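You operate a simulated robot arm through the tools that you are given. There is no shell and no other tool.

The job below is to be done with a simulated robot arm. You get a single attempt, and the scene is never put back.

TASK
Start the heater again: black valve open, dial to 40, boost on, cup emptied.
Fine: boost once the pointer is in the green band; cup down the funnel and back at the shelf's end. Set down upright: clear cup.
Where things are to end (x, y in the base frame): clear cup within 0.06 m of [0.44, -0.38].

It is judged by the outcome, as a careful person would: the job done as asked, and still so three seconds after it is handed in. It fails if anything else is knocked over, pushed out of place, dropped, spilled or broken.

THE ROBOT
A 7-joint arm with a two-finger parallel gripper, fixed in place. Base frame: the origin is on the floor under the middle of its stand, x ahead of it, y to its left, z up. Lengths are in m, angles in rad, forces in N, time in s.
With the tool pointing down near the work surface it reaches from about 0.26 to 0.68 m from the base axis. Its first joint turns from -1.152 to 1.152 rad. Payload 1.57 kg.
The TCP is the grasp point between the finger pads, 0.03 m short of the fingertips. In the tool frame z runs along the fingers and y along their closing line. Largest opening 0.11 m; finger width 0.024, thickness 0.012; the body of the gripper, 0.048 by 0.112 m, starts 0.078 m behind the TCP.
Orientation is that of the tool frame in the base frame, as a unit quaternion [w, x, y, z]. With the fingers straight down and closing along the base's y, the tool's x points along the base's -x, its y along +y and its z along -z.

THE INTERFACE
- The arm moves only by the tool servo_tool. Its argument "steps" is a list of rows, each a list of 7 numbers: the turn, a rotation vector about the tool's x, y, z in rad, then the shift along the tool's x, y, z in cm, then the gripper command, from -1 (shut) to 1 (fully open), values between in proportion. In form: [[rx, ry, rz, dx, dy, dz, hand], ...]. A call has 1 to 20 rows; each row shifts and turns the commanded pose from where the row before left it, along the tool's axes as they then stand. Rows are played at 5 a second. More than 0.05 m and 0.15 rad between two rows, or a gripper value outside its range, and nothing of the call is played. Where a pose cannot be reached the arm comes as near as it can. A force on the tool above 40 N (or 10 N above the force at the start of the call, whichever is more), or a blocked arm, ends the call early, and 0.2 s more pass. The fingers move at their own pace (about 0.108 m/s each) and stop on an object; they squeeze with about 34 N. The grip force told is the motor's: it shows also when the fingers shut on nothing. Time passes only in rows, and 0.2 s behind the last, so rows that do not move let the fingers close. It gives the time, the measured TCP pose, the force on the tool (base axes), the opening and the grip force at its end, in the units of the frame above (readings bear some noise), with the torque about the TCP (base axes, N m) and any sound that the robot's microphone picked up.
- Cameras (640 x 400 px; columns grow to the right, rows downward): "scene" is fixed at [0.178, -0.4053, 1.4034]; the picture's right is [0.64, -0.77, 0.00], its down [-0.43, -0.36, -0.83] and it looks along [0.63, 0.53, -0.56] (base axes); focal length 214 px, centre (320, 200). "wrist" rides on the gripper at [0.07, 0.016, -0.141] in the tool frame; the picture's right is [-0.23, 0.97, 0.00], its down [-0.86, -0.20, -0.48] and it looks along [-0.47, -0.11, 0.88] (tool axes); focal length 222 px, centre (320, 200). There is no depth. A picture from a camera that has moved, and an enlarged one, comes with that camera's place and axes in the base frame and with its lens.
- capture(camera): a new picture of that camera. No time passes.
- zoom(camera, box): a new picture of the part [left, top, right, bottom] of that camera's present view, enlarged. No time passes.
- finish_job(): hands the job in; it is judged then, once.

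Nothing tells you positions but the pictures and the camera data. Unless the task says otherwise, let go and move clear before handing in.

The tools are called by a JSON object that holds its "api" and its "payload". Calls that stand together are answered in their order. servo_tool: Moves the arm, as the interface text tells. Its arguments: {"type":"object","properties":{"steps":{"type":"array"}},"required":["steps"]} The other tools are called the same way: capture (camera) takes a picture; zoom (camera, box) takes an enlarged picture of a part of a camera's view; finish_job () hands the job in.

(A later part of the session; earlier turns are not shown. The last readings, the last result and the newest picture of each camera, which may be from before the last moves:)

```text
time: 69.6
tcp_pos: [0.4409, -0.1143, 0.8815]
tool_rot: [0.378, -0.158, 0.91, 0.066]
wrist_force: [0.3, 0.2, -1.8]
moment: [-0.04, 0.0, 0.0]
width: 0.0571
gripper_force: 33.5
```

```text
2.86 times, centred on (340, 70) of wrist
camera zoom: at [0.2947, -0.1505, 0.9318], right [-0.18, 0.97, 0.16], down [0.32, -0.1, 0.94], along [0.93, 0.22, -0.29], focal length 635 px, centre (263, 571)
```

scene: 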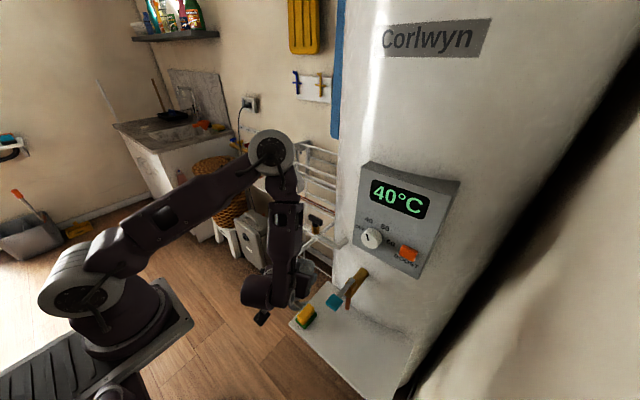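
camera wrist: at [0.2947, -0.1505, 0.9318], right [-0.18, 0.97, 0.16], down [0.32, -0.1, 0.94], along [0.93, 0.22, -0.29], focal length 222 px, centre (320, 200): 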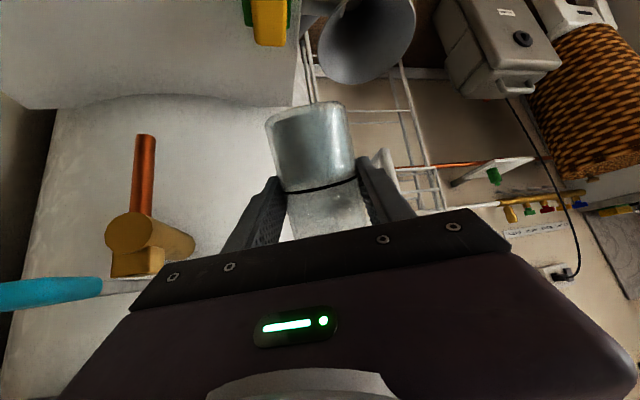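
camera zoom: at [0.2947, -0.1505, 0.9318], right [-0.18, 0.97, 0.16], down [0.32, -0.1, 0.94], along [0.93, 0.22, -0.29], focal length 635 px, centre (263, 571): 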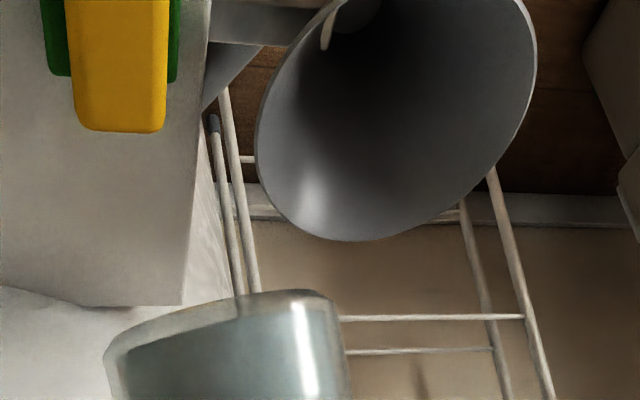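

The funnel rim is centred near (0.455, -0.041) at z≈0.725, radius about 0.048. I'll pour by rolling the gripper about its own axis, which tips the mouth toward +y. First I'll position over the funnel edge and roll to just below the pouring angle (~45°) to confirm reach.

{"api": "servo_tool", "payload": {"steps": [[0, 0, 0, 0.46, 0.76, 2.12, -0.3], [0, 0, 0, 0.46, 0.76, 2.12, -0.3], [0, 0, -0.1396, 0, 0, 0, -0.3], [0, 0, -0.1396, 0, 0, 0, -0.3], [0, 0, -0.1396, 0, 0, 0, -0.3], [0, 0, -0.1396, 0, 0, 0, -0.3], [0, 0, -0.1396, 0, 0, 0, -0.3], [0, 0, 0, 0, 0, 0, -0.3]]}}

{"api": "capture", "payload": {"camera": "wrist"}}

{"api": "zoom", "payload": {"camera": "wrist", "box": [240, 0, 480, 200]}}

{"api": "zoom", "payload": {"camera": "scene", "box": [240, 230, 360, 340]}}

```text
time: 71.4
tcp_pos: [0.4741, -0.09, 0.8429]
tool_rot: [0.377, -0.46, 0.801, -0.067]
wrist_force: [-0.5, -0.4, -1.6]
moment: [0.01, 0.06, 0.01]
width: 0.057
gripper_force: 33.8
out of reach, approached as far as the arm can: row 7
```

```text
taken
camera wrist: at [0.3483, -0.1697, 0.8977], right [-0.6, 0.73, -0.32], down [0.07, 0.45, 0.89], along [0.8, 0.51, -0.32], focal length 222 px, centre (320, 200)
```

wrist: 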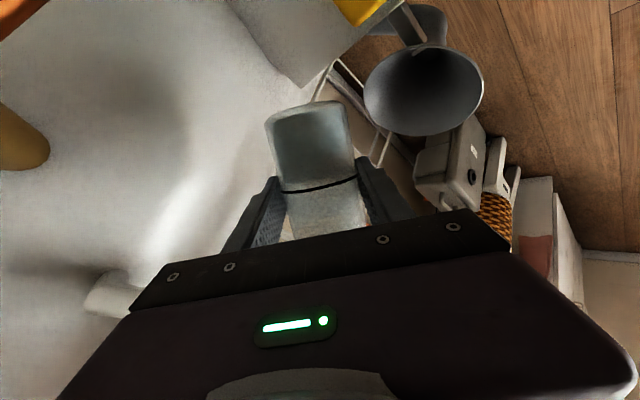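

```text
2.00 times, centred on (360, 100) of wrist
camera zoom: at [0.3483, -0.1697, 0.8977], right [-0.6, 0.73, -0.32], down [0.07, 0.45, 0.89], along [0.8, 0.51, -0.32], focal length 444 px, centre (240, 400)
```

zoom: 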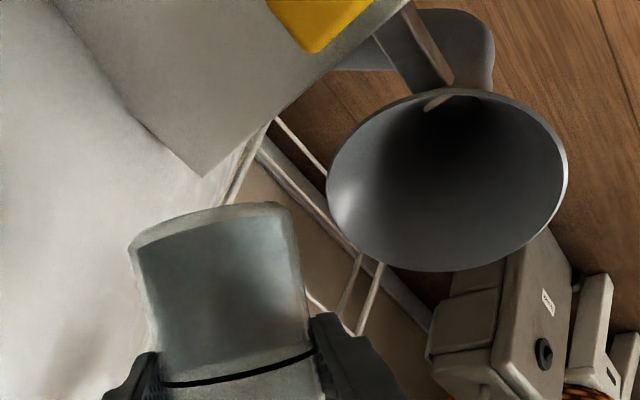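

```text
3.64 times, centred on (300, 285) of scene
camera zoom: at [0.178, -0.4053, 1.4034], right [0.64, -0.77, 0.0], down [-0.43, -0.36, -0.83], along [0.63, 0.53, -0.56], focal length 780 px, centre (393, -109)
```

zoom: 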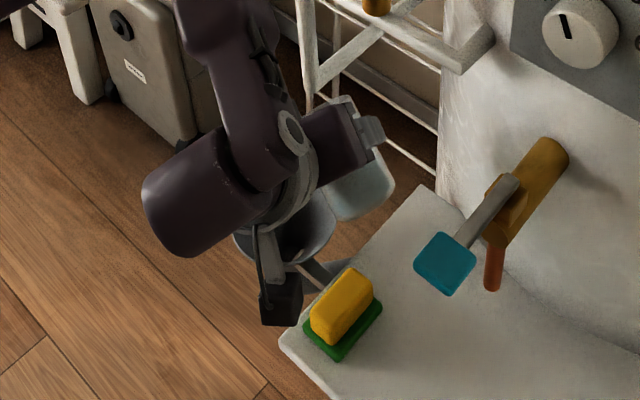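

At 45° tilt the lip is over the funnel, slightly to the +x side; the arm needed a bit more x to reach. I'll lower about 3 cm and test another 7° of roll, staying just under the pouring angle.

{"api": "servo_tool", "payload": {"steps": [[0, 0, 0, 0.76, 0.63, 0.99, -0.3], [0, 0, 0, 0.76, 0.63, 0.99, -0.3], [0, 0, -0.06, 0, 0, 0, -0.3], [0, 0, -0.06, 0, 0, 0, -0.3], [0, 0, 0, 0, 0, 0, -0.3]]}}

{"api": "zoom", "payload": {"camera": "wrist", "box": [240, 0, 480, 200]}}

{"api": "zoom", "payload": {"camera": "scene", "box": [240, 150, 400, 340]}}

```text
time: 72.6
tcp_pos: [0.4821, -0.0892, 0.8125]
tool_rot: [0.372, -0.506, 0.773, -0.09]
wrist_force: [-0.1, -0.3, -1.1]
moment: [-0.02, 0.0, -0.02]
width: 0.0571
gripper_force: 33.4
out of reach, approached as far as the arm can: row 4
```

```text
2.00 times, centred on (360, 100) of wrist
camera zoom: at [0.3608, -0.1739, 0.8708], right [-0.65, 0.65, -0.39], down [0.0, 0.52, 0.85], along [0.76, 0.55, -0.34], focal length 444 px, centre (240, 400)
```

zoom: 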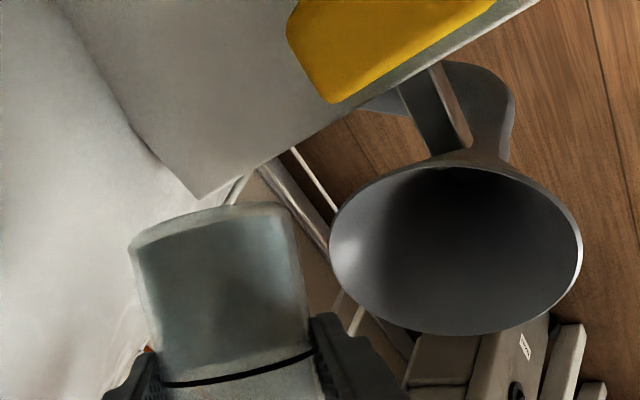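

```text
2.11 times, centred on (320, 245) of scene
camera zoom: at [0.178, -0.4053, 1.4034], right [0.64, -0.77, 0.0], down [-0.43, -0.36, -0.83], along [0.63, 0.53, -0.56], focal length 452 px, centre (320, 105)
```

zoom: 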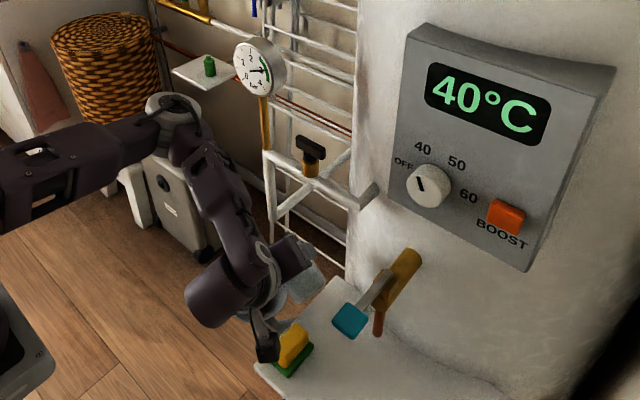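

Rolling this way swings the elbow and pushes the cup off-centre, so it's the wrong direction. Nothing has poured yet. I'll lift, roll back to the carrying pose, and then pour from the +y side of the funnel with the opposite roll.

{"api": "servo_tool", "payload": {"steps": [[0, 0, 0, -1.21, -1.29, -1.77, -0.3], [0, 0, 0, -1.21, -1.29, -1.77, -0.3], [0, 0, 0.1361, 0, 0, 0, -0.3], [0, 0, 0.1361, 0, 0, 0, -0.3], [0, 0, 0.1361, 0, 0, 0, -0.3], [0, 0, 0.1361, 0, 0, 0, -0.3], [0, 0, 0.1361, 0, 0, 0, -0.3], [0, 0, 0.1361, 0, 0, 0, -0.3], [0, 0, 0, 0, 0, 0, -0.3]]}}

{"api": "capture", "payload": {"camera": "scene"}}

{"api": "capture", "payload": {"camera": "wrist"}}

```text
time: 74.6
tcp_pos: [0.4902, -0.0868, 0.8602]
tool_rot: [0.378, -0.158, 0.91, 0.066]
wrist_force: [-0.4, 0.1, -1.0]
moment: [-0.01, 0.04, 0.0]
width: 0.057
gripper_force: 33.9
out of reach, approached as far as the arm can: row 1, 2
```

```text
taken
```

scene: 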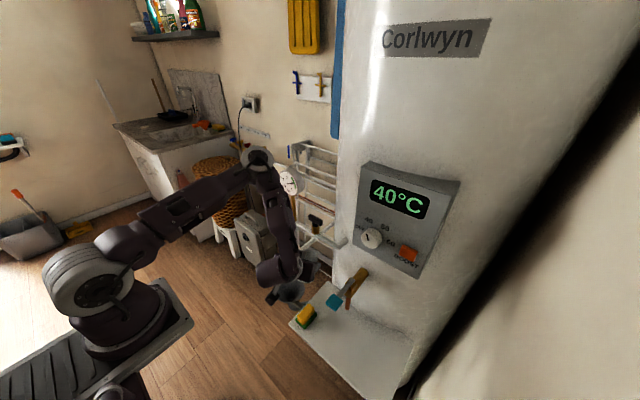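

```text
taken
camera wrist: at [0.344, -0.1222, 0.9115], right [-0.18, 0.97, 0.16], down [0.32, -0.1, 0.94], along [0.93, 0.22, -0.29], focal length 222 px, centre (320, 200)
```

wrist: 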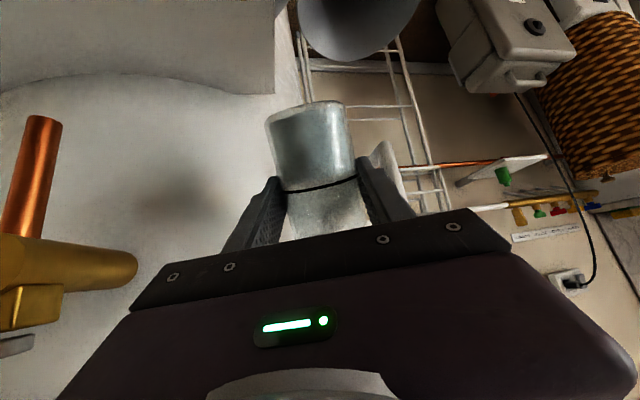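

The elbow has swung toward the gauge side, which is not a good place to work. I'll retrace the path back up over the tap, where the arm sat naturally, and then yaw the other way to pour from the +y side with the tool nearly vertical.

{"api": "servo_tool", "payload": {"steps": [[0, 0, 0, 1.21, -0.46, -2.72, -0.3], [0, 0, 0, 1.21, -0.46, -2.72, -0.3], [0, 0, 0, -1.24, -0.87, -2.27, -0.3], [0, 0, 0, -1.24, -0.87, -2.27, -0.3], [0, 0, 0, -1.24, -0.87, -2.27, -0.3], [0, 0, 0, -1.24, -0.87, -2.27, -0.3], [0, 0, 0, -1.24, -0.87, -2.27, -0.3], [0, 0, 0, -1.24, -0.87, -2.27, -0.3], [0, 0, 0, 0, 0, 0, -0.3]]}}

{"api": "capture", "payload": {"camera": "scene"}}

{"api": "capture", "payload": {"camera": "wrist"}}

```text
time: 76.6
tcp_pos: [0.4147, -0.1806, 1.0302]
tool_rot: [0.378, -0.159, 0.91, 0.065]
wrist_force: [0.0, 0.1, -1.2]
moment: [-0.01, 0.0, 0.0]
width: 0.0568
gripper_force: 33.8
```

```text
taken
```

scene: 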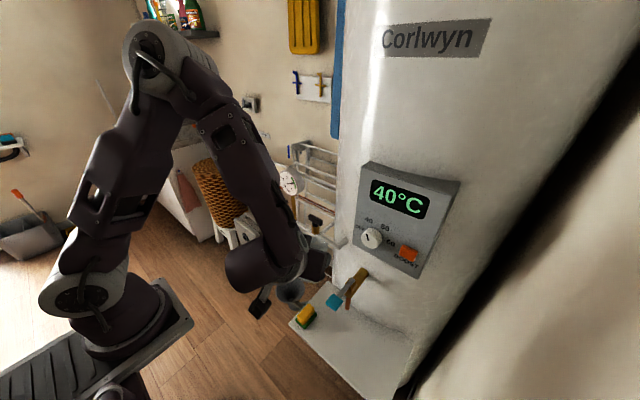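

```text
taken
camera wrist: at [0.2692, -0.2154, 1.082], right [-0.18, 0.97, 0.16], down [0.32, -0.1, 0.94], along [0.93, 0.22, -0.29], focal length 222 px, centre (320, 200)
```

wrist: 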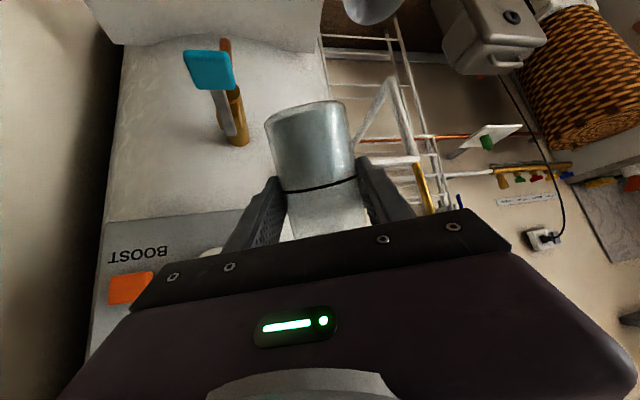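

Back in a natural posture with everything undisturbed. Moving back to the wider radius and yawing the tool clockwise to face -y, cup tilt unchanged at 30°.

{"api": "servo_tool", "payload": {"steps": [[0, 0, 0, 1.13, -2.75, -1.13, -0.3], [0, 0, 0, 1.13, -2.75, -1.13, -0.3], [0, 0, 0, 1.13, -2.75, -1.13, -0.3], [0, 0, 0, 1.13, -2.75, -1.13, -0.3], [0, 0, 0, 1.13, -2.75, -1.13, -0.3], [0.074, 0, 0.0739, 0, 0, 0, -0.3], [0.074, 0, 0.0739, 0, 0, 0, -0.3], [0.074, 0, 0.0739, 0, 0, 0, -0.3], [0.074, 0, 0.0739, 0, 0, 0, -0.3], [0.074, 0, 0.0739, 0, 0, 0, -0.3], [0.074, 0, 0.0739, 0, 0, 0, -0.3], [0.074, 0, 0.0739, 0, 0, 0, -0.3], [0.074, 0, 0.0739, 0, 0, 0, -0.3], [0, 0, 0, 0, 0, 0, -0.3]]}}

{"api": "capture", "payload": {"camera": "scene"}}

{"api": "capture", "payload": {"camera": "wrist"}}

```text
time: 79.6
tcp_pos: [0.3884, -0.3354, 1.0316]
tool_rot: [0.372, 0.226, 0.896, -0.093]
wrist_force: [0.3, 0.0, -1.2]
moment: [0.01, 0.03, 0.03]
width: 0.0564
gripper_force: 34.5
```

```text
taken
```

scene: 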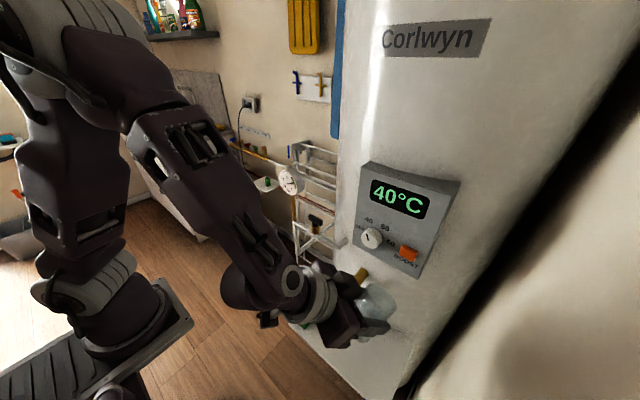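

```text
taken
camera wrist: at [0.2648, -0.2501, 1.0817], right [0.6, 0.78, 0.16], down [0.14, -0.3, 0.94], along [0.79, -0.55, -0.29], focal length 222 px, centre (320, 200)
```

wrist: 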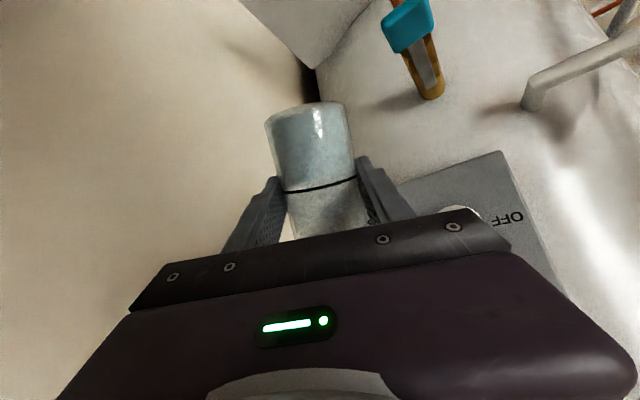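

Yaw proceeding fine (now about -28°). Continuing to about -80°.

{"api": "servo_tool", "payload": {"steps": [[0.074, 0, 0.0739, 0, 0, 0, -0.3], [0.074, 0, 0.0739, 0, 0, 0, -0.3], [0.074, 0, 0.0739, 0, 0, 0, -0.3], [0.074, 0, 0.0739, 0, 0, 0, -0.3], [0.074, 0, 0.0739, 0, 0, 0, -0.3], [0.074, 0, 0.0739, 0, 0, 0, -0.3], [0.074, 0, 0.0739, 0, 0, 0, -0.3], [0.074, 0, 0.0739, 0, 0, 0, -0.3], [0.074, 0, 0.0739, 0, 0, 0, -0.3], [0, 0, 0, 0, 0, 0, -0.3]]}}

{"api": "capture", "payload": {"camera": "scene"}}

{"api": "capture", "payload": {"camera": "wrist"}}

```text
time: 81.8
tcp_pos: [0.3886, -0.3342, 1.0307]
tool_rot: [0.29, 0.607, 0.696, -0.251]
wrist_force: [-0.4, 0.5, -1.9]
moment: [0.0, 0.02, -0.01]
width: 0.0568
gripper_force: 34.1
```

```text
taken
```

scene: 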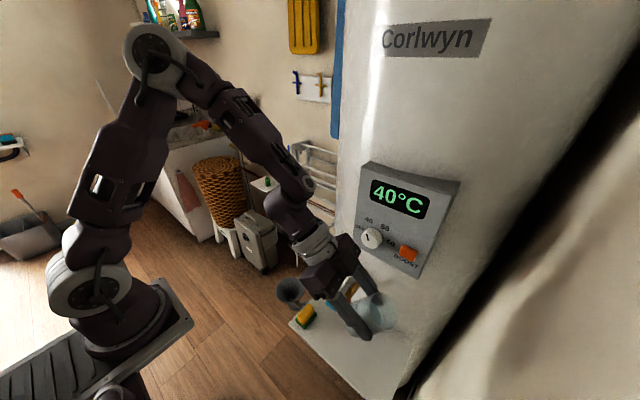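

```text
taken
camera wrist: at [0.3843, -0.1846, 1.0824], right [0.99, -0.03, 0.16], down [-0.16, -0.29, 0.94], along [0.02, -0.96, -0.29], focal length 222 px, centre (320, 200)
```

wrist: 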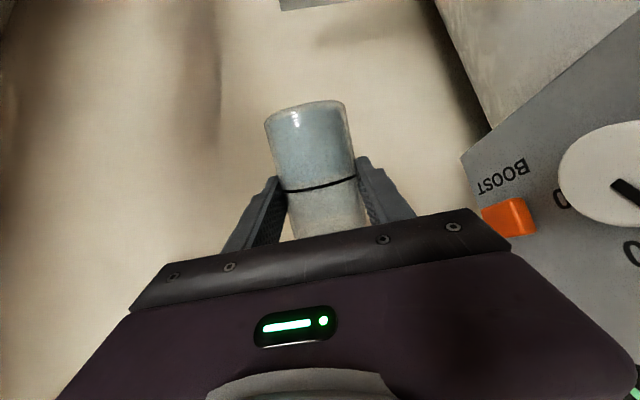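

The tool now faces -y with the elbow up and the arm relaxed. Carrying the cup past the panel and gauge at x≈0.39–0.40 to the +y side of the funnel.

{"api": "servo_tool", "payload": {"steps": [[0, 0, 0, 1.3, 0.3, -1.3, -0.3], [0, 0, 0, 2.5, 0.55, -2.5, -0.3], [0, 0, 0, 2.5, 0.55, -2.5, -0.3], [0, 0, 0, 2.5, 0.55, -2.5, -0.3], [0, 0, 0, 2.5, 0.55, -2.5, -0.3], [0, 0, 0, 2.5, 0.55, -2.5, -0.3], [0, 0, 0, 1.3, 0.3, -1.3, -0.3], [0, 0, 0, 0, 0, 0, -0.3]]}}

{"api": "capture", "payload": {"camera": "scene"}}

{"api": "capture", "payload": {"camera": "wrist"}}

```text
time: 83.6
tcp_pos: [0.392, -0.1199, 1.0305]
tool_rot: [0.29, 0.607, 0.696, -0.251]
wrist_force: [0.2, 0.3, -1.4]
moment: [-0.03, 0.01, -0.02]
width: 0.0567
gripper_force: 34.1
```

```text
taken
```

scene: 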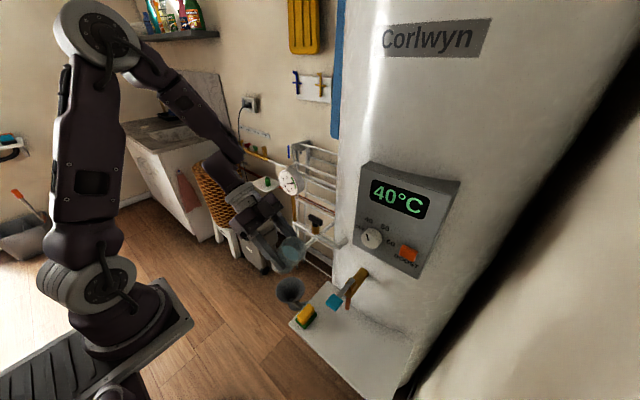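

```text
taken
camera wrist: at [0.387, 0.0303, 1.0814], right [0.99, -0.02, 0.16], down [-0.16, -0.29, 0.94], along [0.02, -0.96, -0.29], focal length 222 px, centre (320, 200)
```

wrist: 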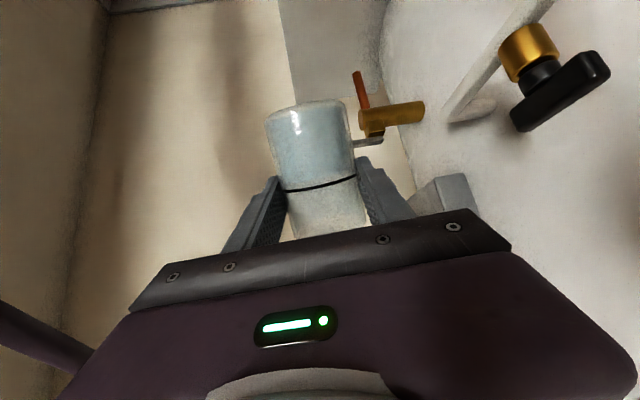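

Comfortable and clear. Continuing to the +y side of the funnel.

{"api": "servo_tool", "payload": {"steps": [[0, 0, 0, 1.3, 0.3, -1.2, -0.3], [0, 0, 0, 2.5, 0.55, -2.1, -0.3], [0, 0, 0, 2.5, 0.55, -2.1, -0.3], [0, 0, 0, 2.5, 0.55, -2.1, -0.3], [0, 0, 0, 2.5, 0.55, -1.8, -0.3], [0, 0, 0, 1.6, 0.35, -0.8, -0.3], [0, 0, 0, 1.0, 0.2, 0.2, -0.3], [0, 0, 0, 0, 0, 0, -0.3]]}}

{"api": "capture", "payload": {"camera": "scene"}}

{"api": "capture", "payload": {"camera": "wrist"}}

```text
time: 85.4
tcp_pos: [0.401, 0.0514, 1.0022]
tool_rot: [0.289, 0.606, 0.697, -0.251]
wrist_force: [0.8, 0.2, -1.0]
moment: [0.04, 0.01, 0.0]
width: 0.0568
gripper_force: 33.9
```

```text
taken
```

scene: 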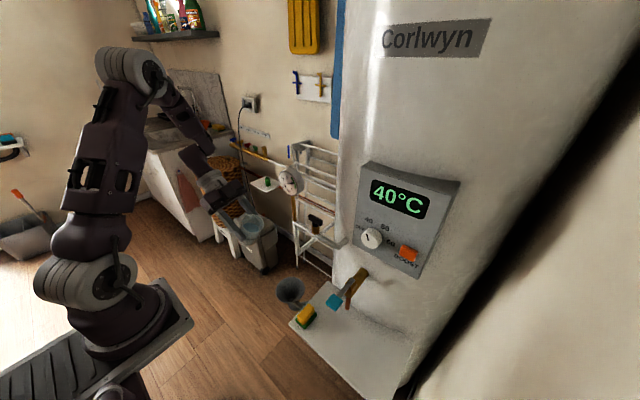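

```text
taken
camera wrist: at [0.3964, 0.2016, 1.054], right [0.99, -0.02, 0.16], down [-0.16, -0.29, 0.94], along [0.02, -0.96, -0.29], focal length 222 px, centre (320, 200)
```

wrist: 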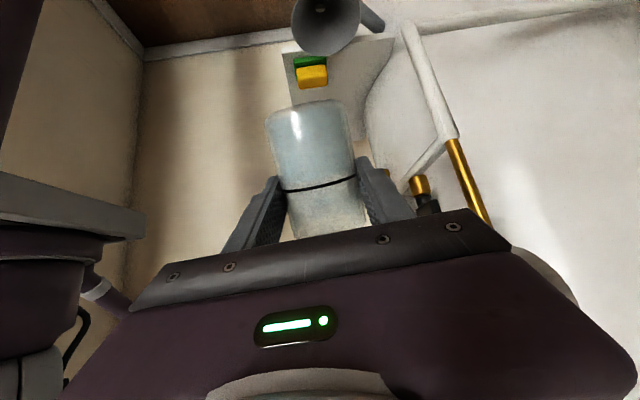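

The funnel is in view and the arm is relaxed. I'll yaw a further 13°, move over to the funnel's +y edge at z≈0.90, and tilt forward to about 48°, still below the pouring angle.

{"api": "servo_tool", "payload": {"steps": [[0.0803, 0, 0.08, 0, 0, 0, -0.3], [0.0803, 0, 0.08, 0, 0, 0, -0.3], [0, 0, 0, 1.16, 1.33, 2.38, -0.3], [0, 0, 0, 1.16, 1.33, 2.38, -0.3], [0, 0, 0, 1.16, 1.33, 2.38, -0.3], [0, 0, 0, 1.16, 1.33, 2.38, -0.3], [0, 0, 0, 0, 0, 0, -0.3]]}}

{"api": "capture", "payload": {"camera": "scene"}}

{"api": "capture", "payload": {"camera": "wrist"}}

{"api": "zoom", "payload": {"camera": "scene", "box": [210, 150, 350, 320]}}

```text
time: 87.0
tcp_pos: [0.4497, 0.0123, 0.9014]
tool_rot: [0.258, 0.682, 0.623, -0.282]
wrist_force: [-0.2, -0.2, -0.4]
moment: [-0.01, 0.02, -0.01]
width: 0.0563
gripper_force: 34.3
```

```text
taken
```

scene: 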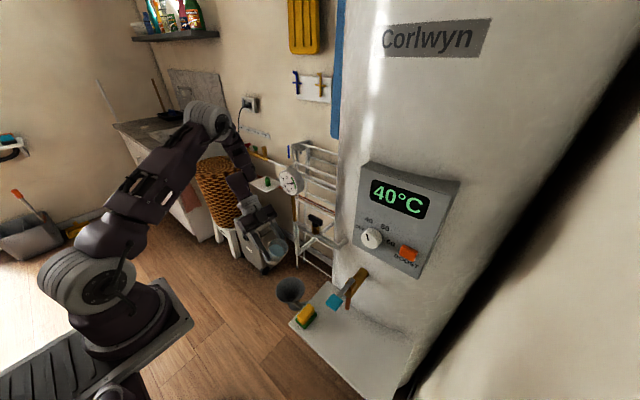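

```text
taken
camera wrist: at [0.4786, 0.1594, 0.9526], right [0.96, -0.25, 0.16], down [-0.22, -0.25, 0.94], along [-0.19, -0.94, -0.29], focal length 222 px, centre (320, 200)
```

wrist: 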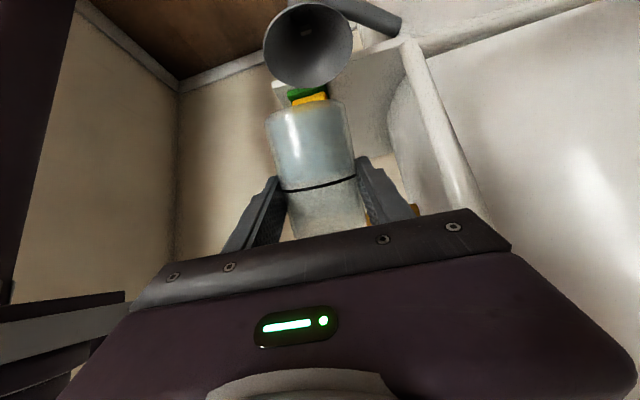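

```text
2.35 times, centred on (280, 235) of scene
camera zoom: at [0.178, -0.4053, 1.4034], right [0.64, -0.77, 0.0], down [-0.43, -0.36, -0.83], along [0.63, 0.53, -0.56], focal length 505 px, centre (414, 118)
```

zoom: 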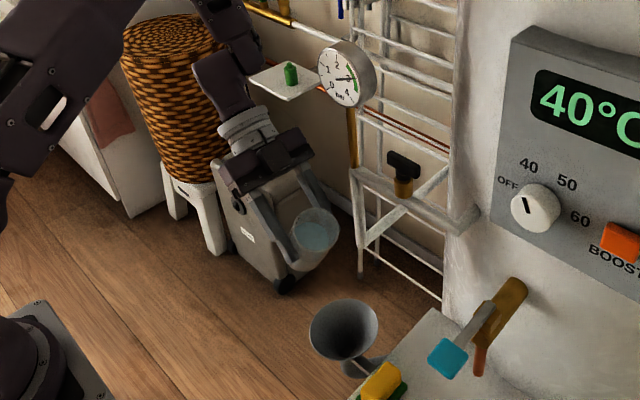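

Everything is in place: water still in the cup, funnel clear below. Tilting forward to about 48° here to check reach.

{"api": "servo_tool", "payload": {"steps": [[0, 0.1047, 0, 0, 0, 0, -0.3], [0, 0.1047, 0, 0, 0, 0, -0.3], [0, 0.1047, 0, 0, 0, 0, -0.3], [0, 0, 0, 0, 0, 0, -0.3]]}}

{"api": "capture", "payload": {"camera": "wrist"}}

{"api": "zoom", "payload": {"camera": "scene", "box": [210, 150, 350, 320]}}

```text
time: 88.0
tcp_pos: [0.45, 0.0134, 0.9026]
tool_rot: [0.158, 0.717, 0.657, -0.171]
wrist_force: [-0.2, -0.5, -1.3]
moment: [-0.01, 0.0, -0.03]
width: 0.0564
gripper_force: 33.7
```

```text
taken
camera wrist: at [0.4769, 0.1373, 0.9974], right [0.95, -0.29, 0.1], down [-0.25, -0.53, 0.81], along [-0.18, -0.8, -0.57], focal length 222 px, centre (320, 200)
```

wrist: 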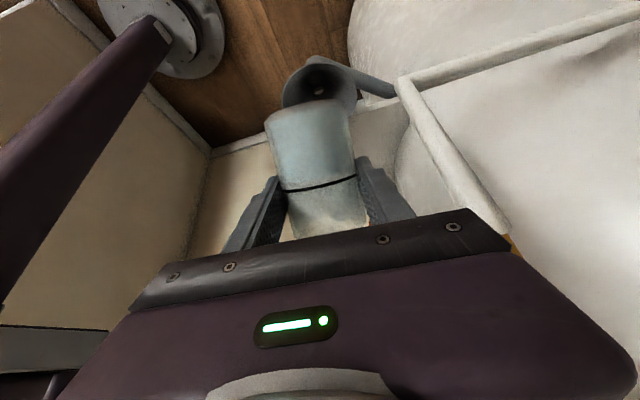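

```text
2.35 times, centred on (280, 235) of scene
camera zoom: at [0.178, -0.4053, 1.4034], right [0.64, -0.77, 0.0], down [-0.43, -0.36, -0.83], along [0.63, 0.53, -0.56], focal length 505 px, centre (414, 118)
```

zoom: 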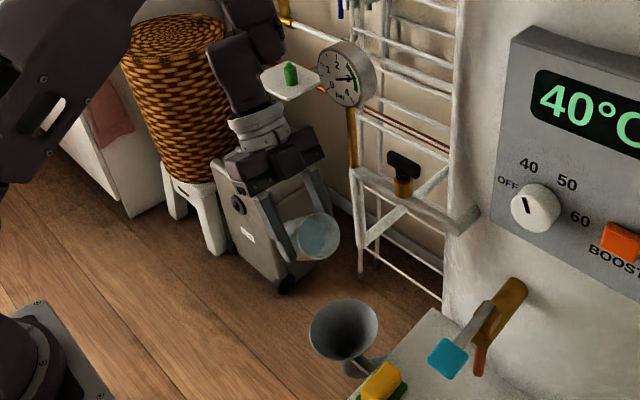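

Reach is fine at 48°. Descending so the lip is just above the funnel.

{"api": "servo_tool", "payload": {"steps": [[0, 0, 0, 0.7, 0, 1.4, -0.3], [0, 0, 0, 1.1, 0, 2.32, -0.3], [0, 0, 0, 1.1, 0, 2.32, -0.3], [0, 0, 0, 1.0, 0, 2.2, -0.3], [0, 0, 0, 0.5, 0, 1.1, -0.3], [0, 0, 0, 0, 0, 0, -0.3]]}}

{"api": "capture", "payload": {"camera": "wrist"}}

{"api": "zoom", "payload": {"camera": "wrist", "box": [220, 20, 420, 200]}}

{"api": "zoom", "payload": {"camera": "scene", "box": [230, 200, 350, 330]}}

```text
time: 89.4
tcp_pos: [0.4503, 0.0091, 0.8003]
tool_rot: [0.158, 0.717, 0.657, -0.171]
wrist_force: [-0.2, -0.4, -0.8]
moment: [-0.01, 0.01, -0.03]
width: 0.0563
gripper_force: 34.0
```

```text
taken
camera wrist: at [0.4765, 0.133, 0.894], right [0.95, -0.29, 0.1], down [-0.25, -0.52, 0.81], along [-0.18, -0.8, -0.57], focal length 222 px, centre (320, 200)
```

wrist: 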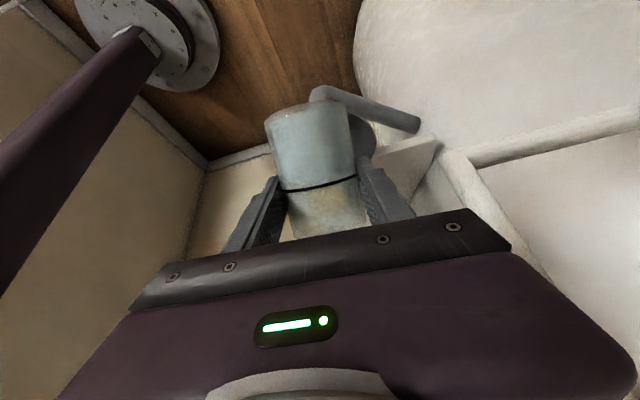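

```text
2.22 times, centred on (320, 110) of wrist
camera zoom: at [0.4765, 0.133, 0.894], right [0.95, -0.29, 0.1], down [-0.25, -0.52, 0.81], along [-0.18, -0.8, -0.57], focal length 494 px, centre (320, 400)
```

zoom: 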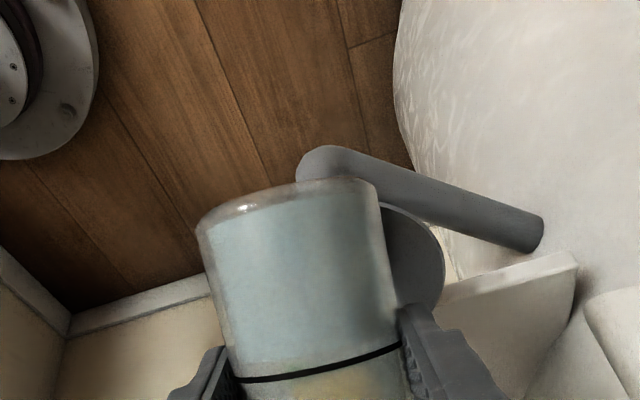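

```text
3.08 times, centred on (290, 265) of scene
camera zoom: at [0.178, -0.4053, 1.4034], right [0.64, -0.77, 0.0], down [-0.43, -0.36, -0.83], along [0.63, 0.53, -0.56], focal length 660 px, centre (412, 0)
```

zoom: 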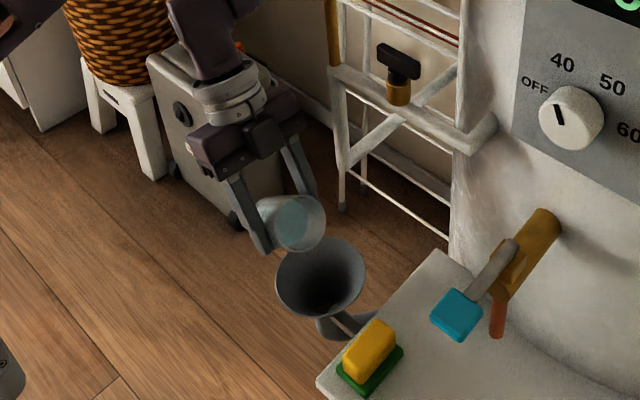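

The lip is right over the funnel centre, within about 1 cm. Starting the pour slowly: first to about 60°.

{"api": "servo_tool", "payload": {"steps": [[0, 0.0524, 0, 0, 0, 0, -0.3], [0, 0.0524, 0, 0, 0, 0, -0.3], [0, 0.0524, 0, 0, 0, 0, -0.3], [0, 0.0524, 0, 0, 0, 0, -0.3], [0, 0, 0, 0, 0, 0, -0.3]]}}

{"api": "zoom", "payload": {"camera": "scene", "box": [260, 240, 330, 310]}}

{"api": "zoom", "payload": {"camera": "wrist", "box": [220, 20, 420, 200]}}

```text
time: 90.6
tcp_pos: [0.4485, 0.0088, 0.7989]
tool_rot: [0.088, 0.732, 0.669, -0.095]
wrist_force: [0.0, 0.3, -0.9]
moment: [-0.04, 0.02, 0.03]
width: 0.0566
gripper_force: 34.5
```

```text
5.71 times, centred on (295, 275) of scene
camera zoom: at [0.178, -0.4053, 1.4034], right [0.64, -0.77, 0.0], down [-0.43, -0.36, -0.83], along [0.63, 0.53, -0.56], focal length 1226 px, centre (463, -229)
```

zoom: 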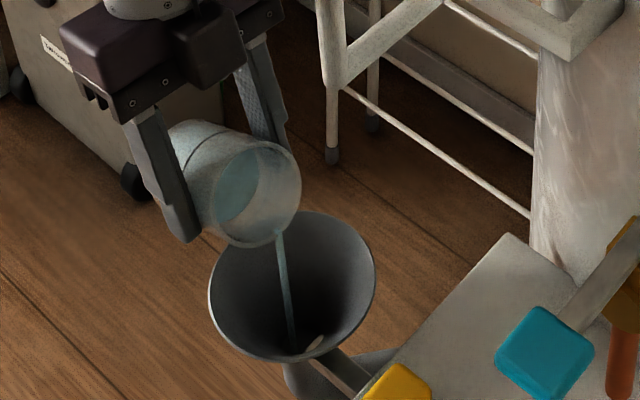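

```text
2.22 times, centred on (320, 110) of wrist
camera zoom: at [0.4745, 0.1114, 0.9182], right [0.95, -0.3, 0.06], down [-0.26, -0.68, 0.68], along [-0.17, -0.67, -0.73], focal length 494 px, centre (320, 400)
```

zoom: 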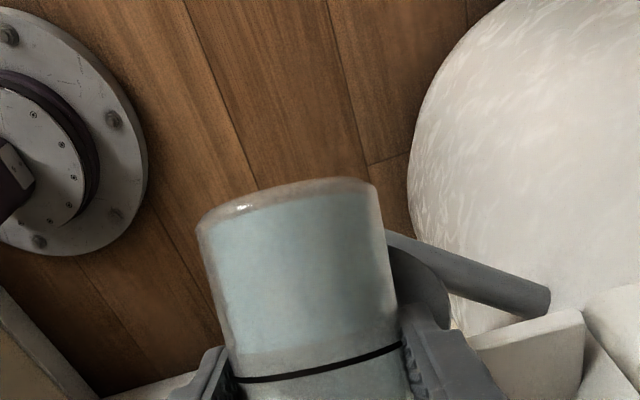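

The stream falls cleanly into the funnel. I'll continue tilting slowly to about 75°, with pauses.

{"api": "servo_tool", "payload": {"steps": [[0, 0, 0, 0, 0, 0, -0.3], [0, 0, 0, 0, 0, 0, -0.3], [0, 0, 0, 0, 0, 0, -0.3], [0, 0.0436, 0, -0.05, 0, 0.01, -0.3], [0, 0.0436, 0, -0.05, 0, 0.01, -0.3], [0, 0, 0, 0, 0, 0, -0.3], [0, 0.0436, 0, -0.05, 0, 0.01, -0.3], [0, 0.0436, 0, -0.05, 0, 0.01, -0.3], [0, 0, 0, 0, 0, 0, -0.3], [0, 0.0436, 0, -0.05, 0, 0.01, -0.3], [0, 0.0436, 0, -0.05, 0, 0.01, -0.3], [0, 0, 0, 0, 0, 0, -0.3]]}}

{"api": "zoom", "payload": {"camera": "scene", "box": [260, 240, 330, 310]}}

{"api": "capture", "payload": {"camera": "scene"}}

```text
time: 93.2
tcp_pos: [0.4484, 0.0064, 0.7978]
tool_rot: [0.001, 0.737, 0.676, 0.0]
wrist_force: [0.6, -0.4, -0.2]
moment: [-0.03, -0.01, 0.02]
width: 0.0563
gripper_force: 34.1
```

```text
5.71 times, centred on (295, 275) of scene
camera zoom: at [0.178, -0.4053, 1.4034], right [0.64, -0.77, 0.0], down [-0.43, -0.36, -0.83], along [0.63, 0.53, -0.56], focal length 1226 px, centre (463, -229)
```

zoom: 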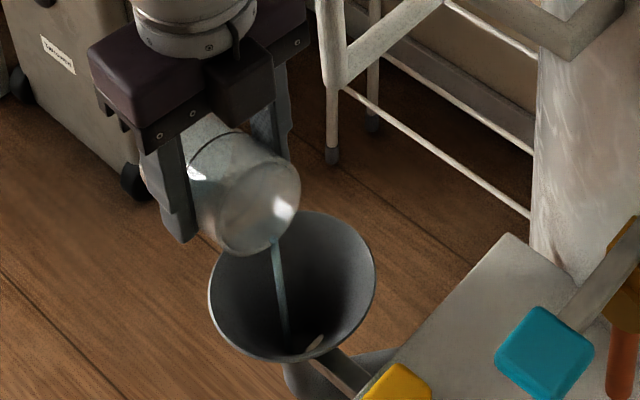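

```text
taken
```

scene: 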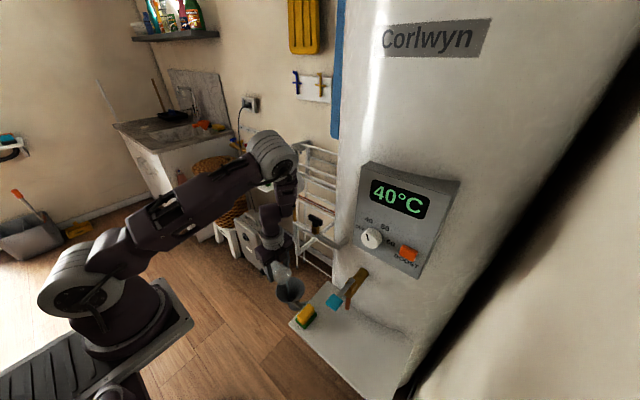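

The cup is at about 75° and still draining into the funnel. Checking how close the forearm is to the gauge before tilting further.

{"api": "zoom", "payload": {"camera": "scene", "box": [240, 120, 340, 250]}}

{"api": "capture", "payload": {"camera": "wrist"}}

```text
3.08 times, centred on (290, 185) of scene
camera zoom: at [0.178, -0.4053, 1.4034], right [0.64, -0.77, 0.0], down [-0.43, -0.36, -0.83], along [0.63, 0.53, -0.56], focal length 660 px, centre (412, 246)
```

zoom: 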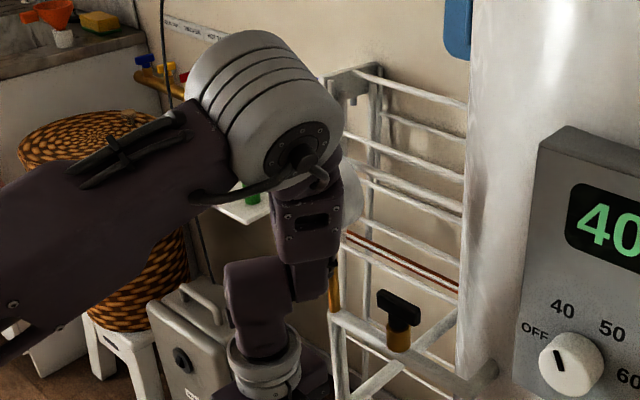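

```text
taken
camera wrist: at [0.4702, 0.0746, 0.9413], right [0.95, -0.31, 0.0], down [-0.27, -0.83, 0.48], along [-0.15, -0.45, -0.88], focal length 222 px, centre (320, 200)
```

wrist: 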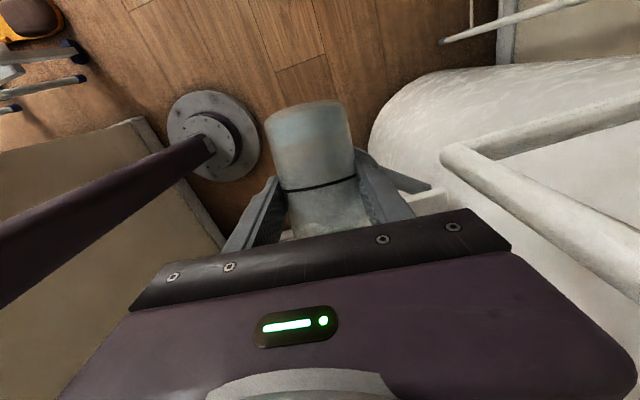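

The forearm passes in front of the gauge with little margin. I'll shift 1.2 cm toward -x (the lip stays over the funnel) and continue tilting in small steps, which also carries the forearm away from the gauge.

{"api": "servo_tool", "payload": {"steps": [[0, 0, 0, 0, -0.6, 0, -0.3], [0, 0, 0, 0, -0.6, 0, -0.3], [0, 0.0524, 0, -0.12, 0, 0, -0.3], [0, 0.0524, 0, -0.12, 0, 0, -0.3], [0, 0.0524, 0, -0.12, 0, 0, -0.3], [0, 0, 0, 0, 0, 0, -0.3]]}}

{"api": "zoom", "payload": {"camera": "scene", "box": [240, 120, 340, 250]}}

{"api": "zoom", "payload": {"camera": "scene", "box": [260, 240, 330, 310]}}

```text
time: 94.6
tcp_pos: [0.4369, 0.0029, 0.799]
tool_rot: [-0.053, 0.736, 0.673, 0.058]
wrist_force: [0.8, -0.5, -0.7]
moment: [-0.03, 0.01, 0.02]
width: 0.0563
gripper_force: 34.3
```

```text
3.08 times, centred on (290, 185) of scene
camera zoom: at [0.178, -0.4053, 1.4034], right [0.64, -0.77, 0.0], down [-0.43, -0.36, -0.83], along [0.63, 0.53, -0.56], focal length 660 px, centre (412, 246)
```

zoom: 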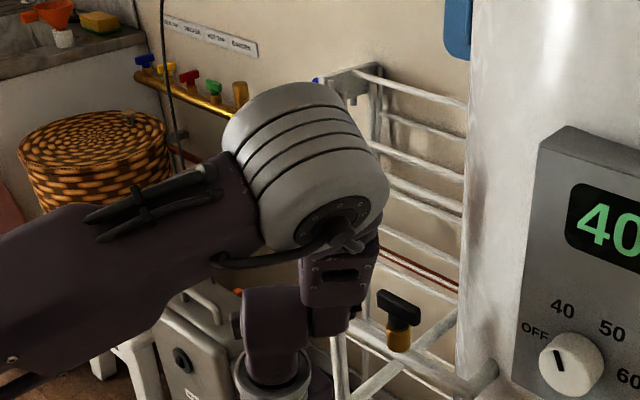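

```text
5.71 times, centred on (295, 275) of scene
camera zoom: at [0.178, -0.4053, 1.4034], right [0.64, -0.77, 0.0], down [-0.43, -0.36, -0.83], along [0.63, 0.53, -0.56], focal length 1226 px, centre (463, -229)
```

zoom: 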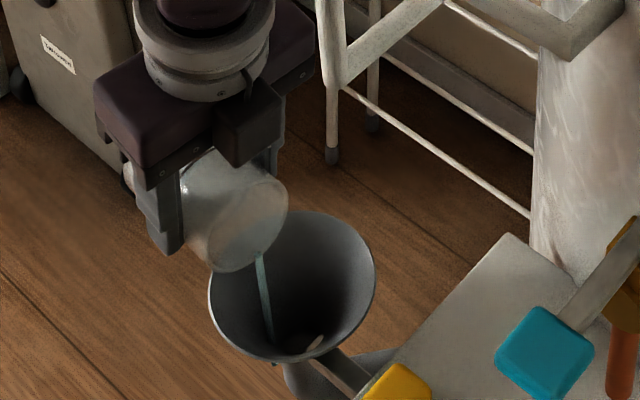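

Water still flows inside the funnel, and the elbow is moving away from the gauge. Tilting on past 90°.

{"api": "servo_tool", "payload": {"steps": [[0, 0.0524, 0, -0.12, 0.1, 0, -0.3], [0, 0.0524, 0, -0.12, 0.1, 0, -0.3], [0, 0.0524, 0, -0.12, 0, 0, -0.3], [0, 0, 0, 0, 0, 0, -0.3]]}}

{"api": "zoom", "payload": {"camera": "scene", "box": [240, 120, 340, 250]}}

{"api": "zoom", "payload": {"camera": "scene", "box": [260, 240, 330, 310]}}

```text
time: 95.6
tcp_pos: [0.4372, 0.0002, 0.7974]
tool_rot: [-0.105, 0.729, 0.667, 0.116]
wrist_force: [-0.3, 0.2, -0.6]
moment: [0.01, 0.01, 0.03]
width: 0.0563
gripper_force: 34.0
```

```text
3.08 times, centred on (290, 185) of scene
camera zoom: at [0.178, -0.4053, 1.4034], right [0.64, -0.77, 0.0], down [-0.43, -0.36, -0.83], along [0.63, 0.53, -0.56], focal length 660 px, centre (412, 246)
```

zoom: 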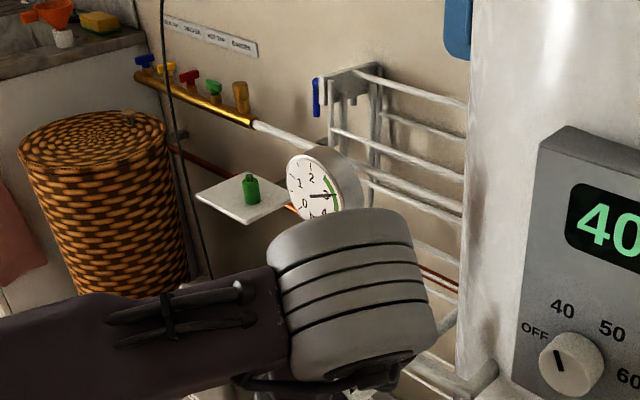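

```text
5.71 times, centred on (295, 275) of scene
camera zoom: at [0.178, -0.4053, 1.4034], right [0.64, -0.77, 0.0], down [-0.43, -0.36, -0.83], along [0.63, 0.53, -0.56], focal length 1226 px, centre (463, -229)
```

zoom: 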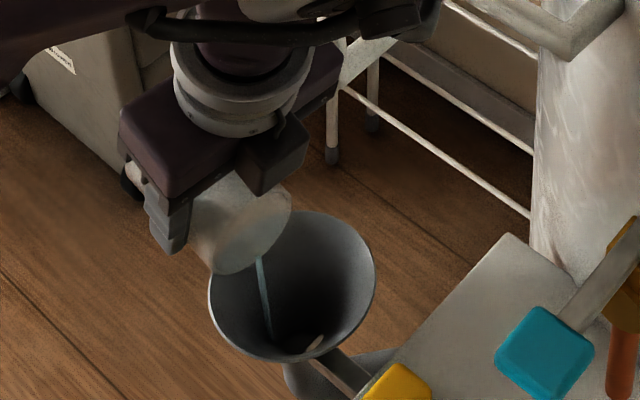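

Tilt is now 93°, past horizontal, so the cup should drain fully. The elbow is swinging down a little, so I'll hold here and let it drain rather than tilt further.

{"api": "servo_tool", "payload": {"steps": [[0, 0, 0, 0, 0, 0, -0.3], [0, 0, 0, 0, 0, 0, -0.3], [0, 0, 0, 0, 0, 0, -0.3], [0, 0, 0, 0, 0, 0, -0.3], [0, 0, 0, 0, 0, 0, -0.3], [0, 0, 0, 0, 0, 0, -0.3], [0, 0, 0, 0, 0, 0, -0.3], [0, 0, 0, 0, 0, 0, -0.3], [0, 0, 0, 0, 0, 0, -0.3], [0, 0, 0, 0, 0, 0, -0.3]]}}

{"api": "zoom", "payload": {"camera": "scene", "box": [260, 240, 330, 310]}}

{"api": "zoom", "payload": {"camera": "wrist", "box": [220, 60, 420, 240]}}

{"api": "capture", "payload": {"camera": "scene"}}

```text
time: 97.8
tcp_pos: [0.4396, 0.0005, 0.7971]
tool_rot: [-0.105, 0.728, 0.667, 0.116]
wrist_force: [-0.5, -0.5, -0.8]
moment: [-0.06, 0.0, 0.0]
width: 0.0561
gripper_force: 33.5
```

```text
5.71 times, centred on (295, 275) of scene
camera zoom: at [0.178, -0.4053, 1.4034], right [0.64, -0.77, 0.0], down [-0.43, -0.36, -0.83], along [0.63, 0.53, -0.56], focal length 1226 px, centre (463, -229)
```

zoom: 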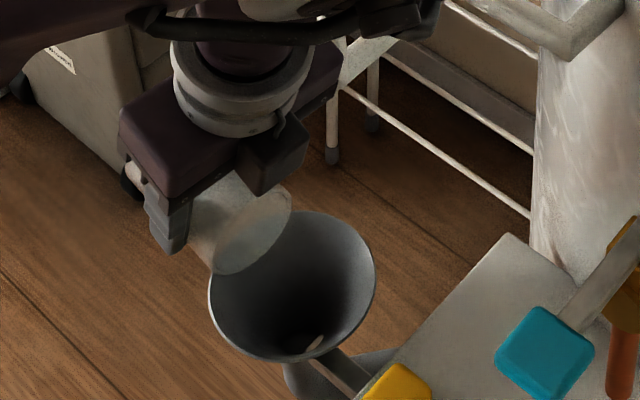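

```text
2.22 times, centred on (320, 150) of wrist
camera zoom: at [0.4565, 0.0217, 0.9541], right [0.95, -0.3, -0.07], down [-0.28, -0.94, 0.19], along [-0.12, -0.16, -0.98], focal length 494 px, centre (320, 311)
```

zoom: 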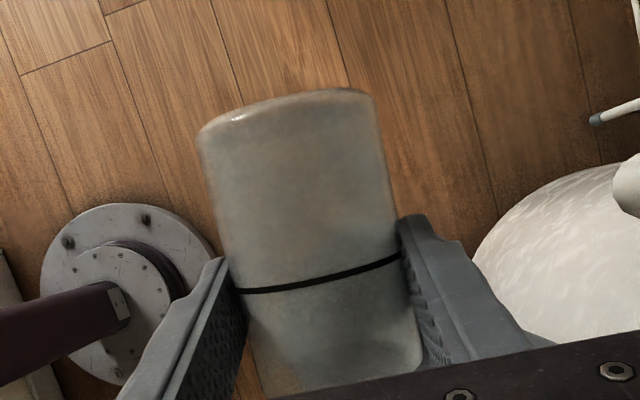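

```text
taken
```

scene: 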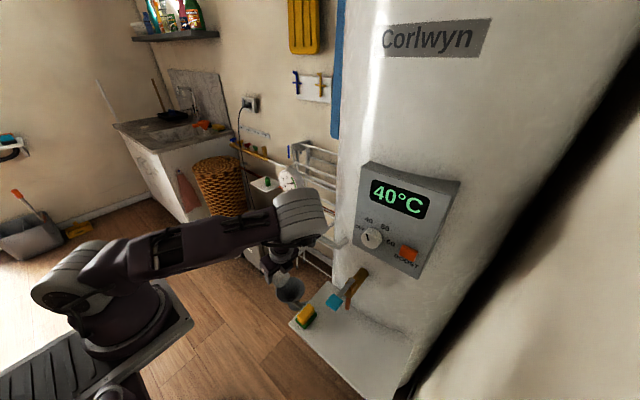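

The stream has stopped and the cup is clear and empty; nothing landed outside the funnel. Now I'll reverse the tilt along the same path, with the extra -x clearance.

{"api": "servo_tool", "payload": {"steps": [[0, -0.0524, 0, 0.12, 0, 0, -0.3], [0, -0.0524, 0, 0.12, 0, 0, -0.3], [0, -0.0524, 0, 0.12, 0, 0, -0.3], [0, -0.0524, 0, 0.12, 0, 0, -0.3], [0, -0.0524, 0, 0.1, 0, 0, -0.3], [0, -0.0524, 0, 0.1, 0, 0, -0.3], [0, -0.0524, 0, 0, 0, 0, -0.3], [0, -0.0524, 0, 0, 0, 0, -0.3], [0, -0.0524, 0, 0, 0, 0, -0.3], [0, -0.0524, 0, 0, 0, 0, -0.3], [0, -0.0524, 0, 0, 0, 0, -0.3], [0, -0.0524, 0, 0, 0, 0, -0.3], [0, -0.0524, 0, 0, 0, 0, -0.3], [0, -0.0524, 0, 0, 0, 0, -0.3], [0, 0, 0, 0, 0, 0, -0.3]]}}

{"api": "capture", "payload": {"camera": "scene"}}

{"api": "zoom", "payload": {"camera": "scene", "box": [210, 150, 350, 320]}}

```text
time: 101.0
tcp_pos: [0.4391, 0.0072, 0.7984]
tool_rot: [0.141, 0.722, 0.66, -0.154]
wrist_force: [-0.9, -0.7, -0.3]
moment: [-0.03, 0.0, -0.04]
width: 0.0561
gripper_force: 33.9
```

```text
taken
```

scene: 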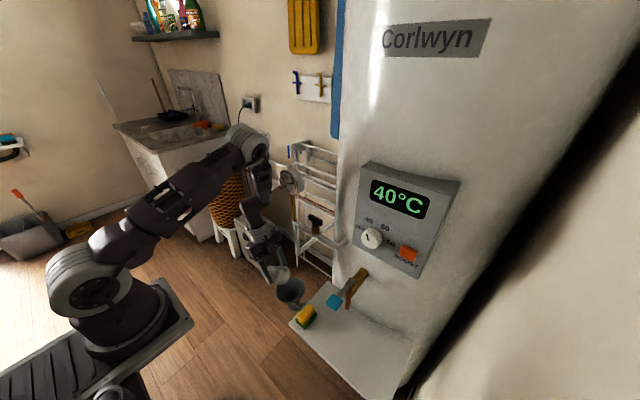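

```text
2.35 times, centred on (280, 235) of scene
camera zoom: at [0.178, -0.4053, 1.4034], right [0.64, -0.77, 0.0], down [-0.43, -0.36, -0.83], along [0.63, 0.53, -0.56], focal length 505 px, centre (414, 118)
```

zoom: 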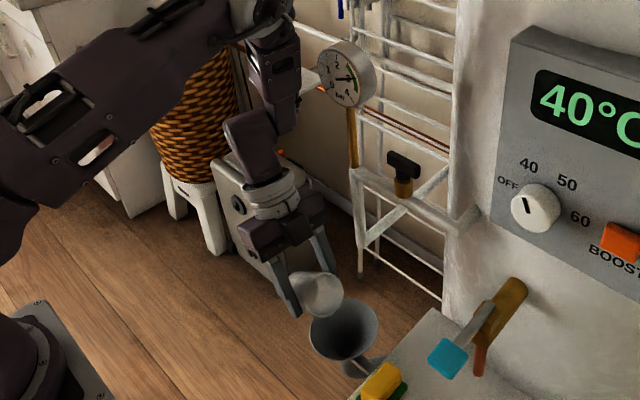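

The cup is empty and everything is in place. Lifting away from the funnel and carrying the cup back across toward the shelf's end.

{"api": "servo_tool", "payload": {"steps": [[0, 0, 0, -0.75, -0.7, -3.32, -0.3], [0, 0, 0, -0.75, -0.7, -3.32, -0.3], [0, 0, 0, -0.75, -0.7, -3.32, -0.3], [0, 0, 0, -0.75, -0.7, -3.32, -0.3], [0, 0, 0, -0.75, -0.7, -3.32, -0.3], [0, 0, 0, -0.75, -0.7, -3.32, -0.3], [0, 0, 0, 0, 0, 0, -0.3]]}}

{"api": "capture", "payload": {"camera": "scene"}}

```text
time: 102.6
tcp_pos: [0.401, 0.0506, 0.9995]
tool_rot: [0.141, 0.722, 0.66, -0.153]
wrist_force: [-0.3, 0.0, -1.0]
moment: [0.0, 0.01, -0.03]
width: 0.0562
gripper_force: 34.3
```

```text
taken
```

scene: 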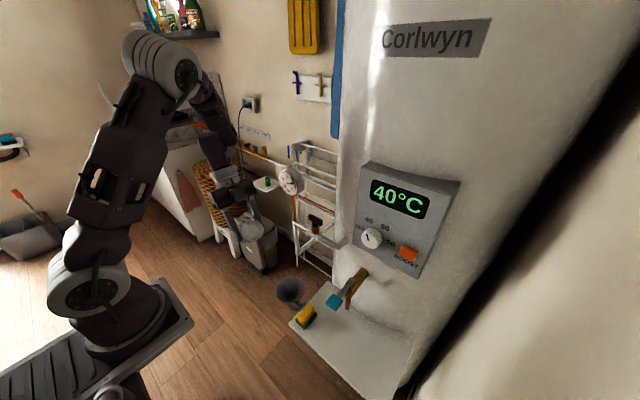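

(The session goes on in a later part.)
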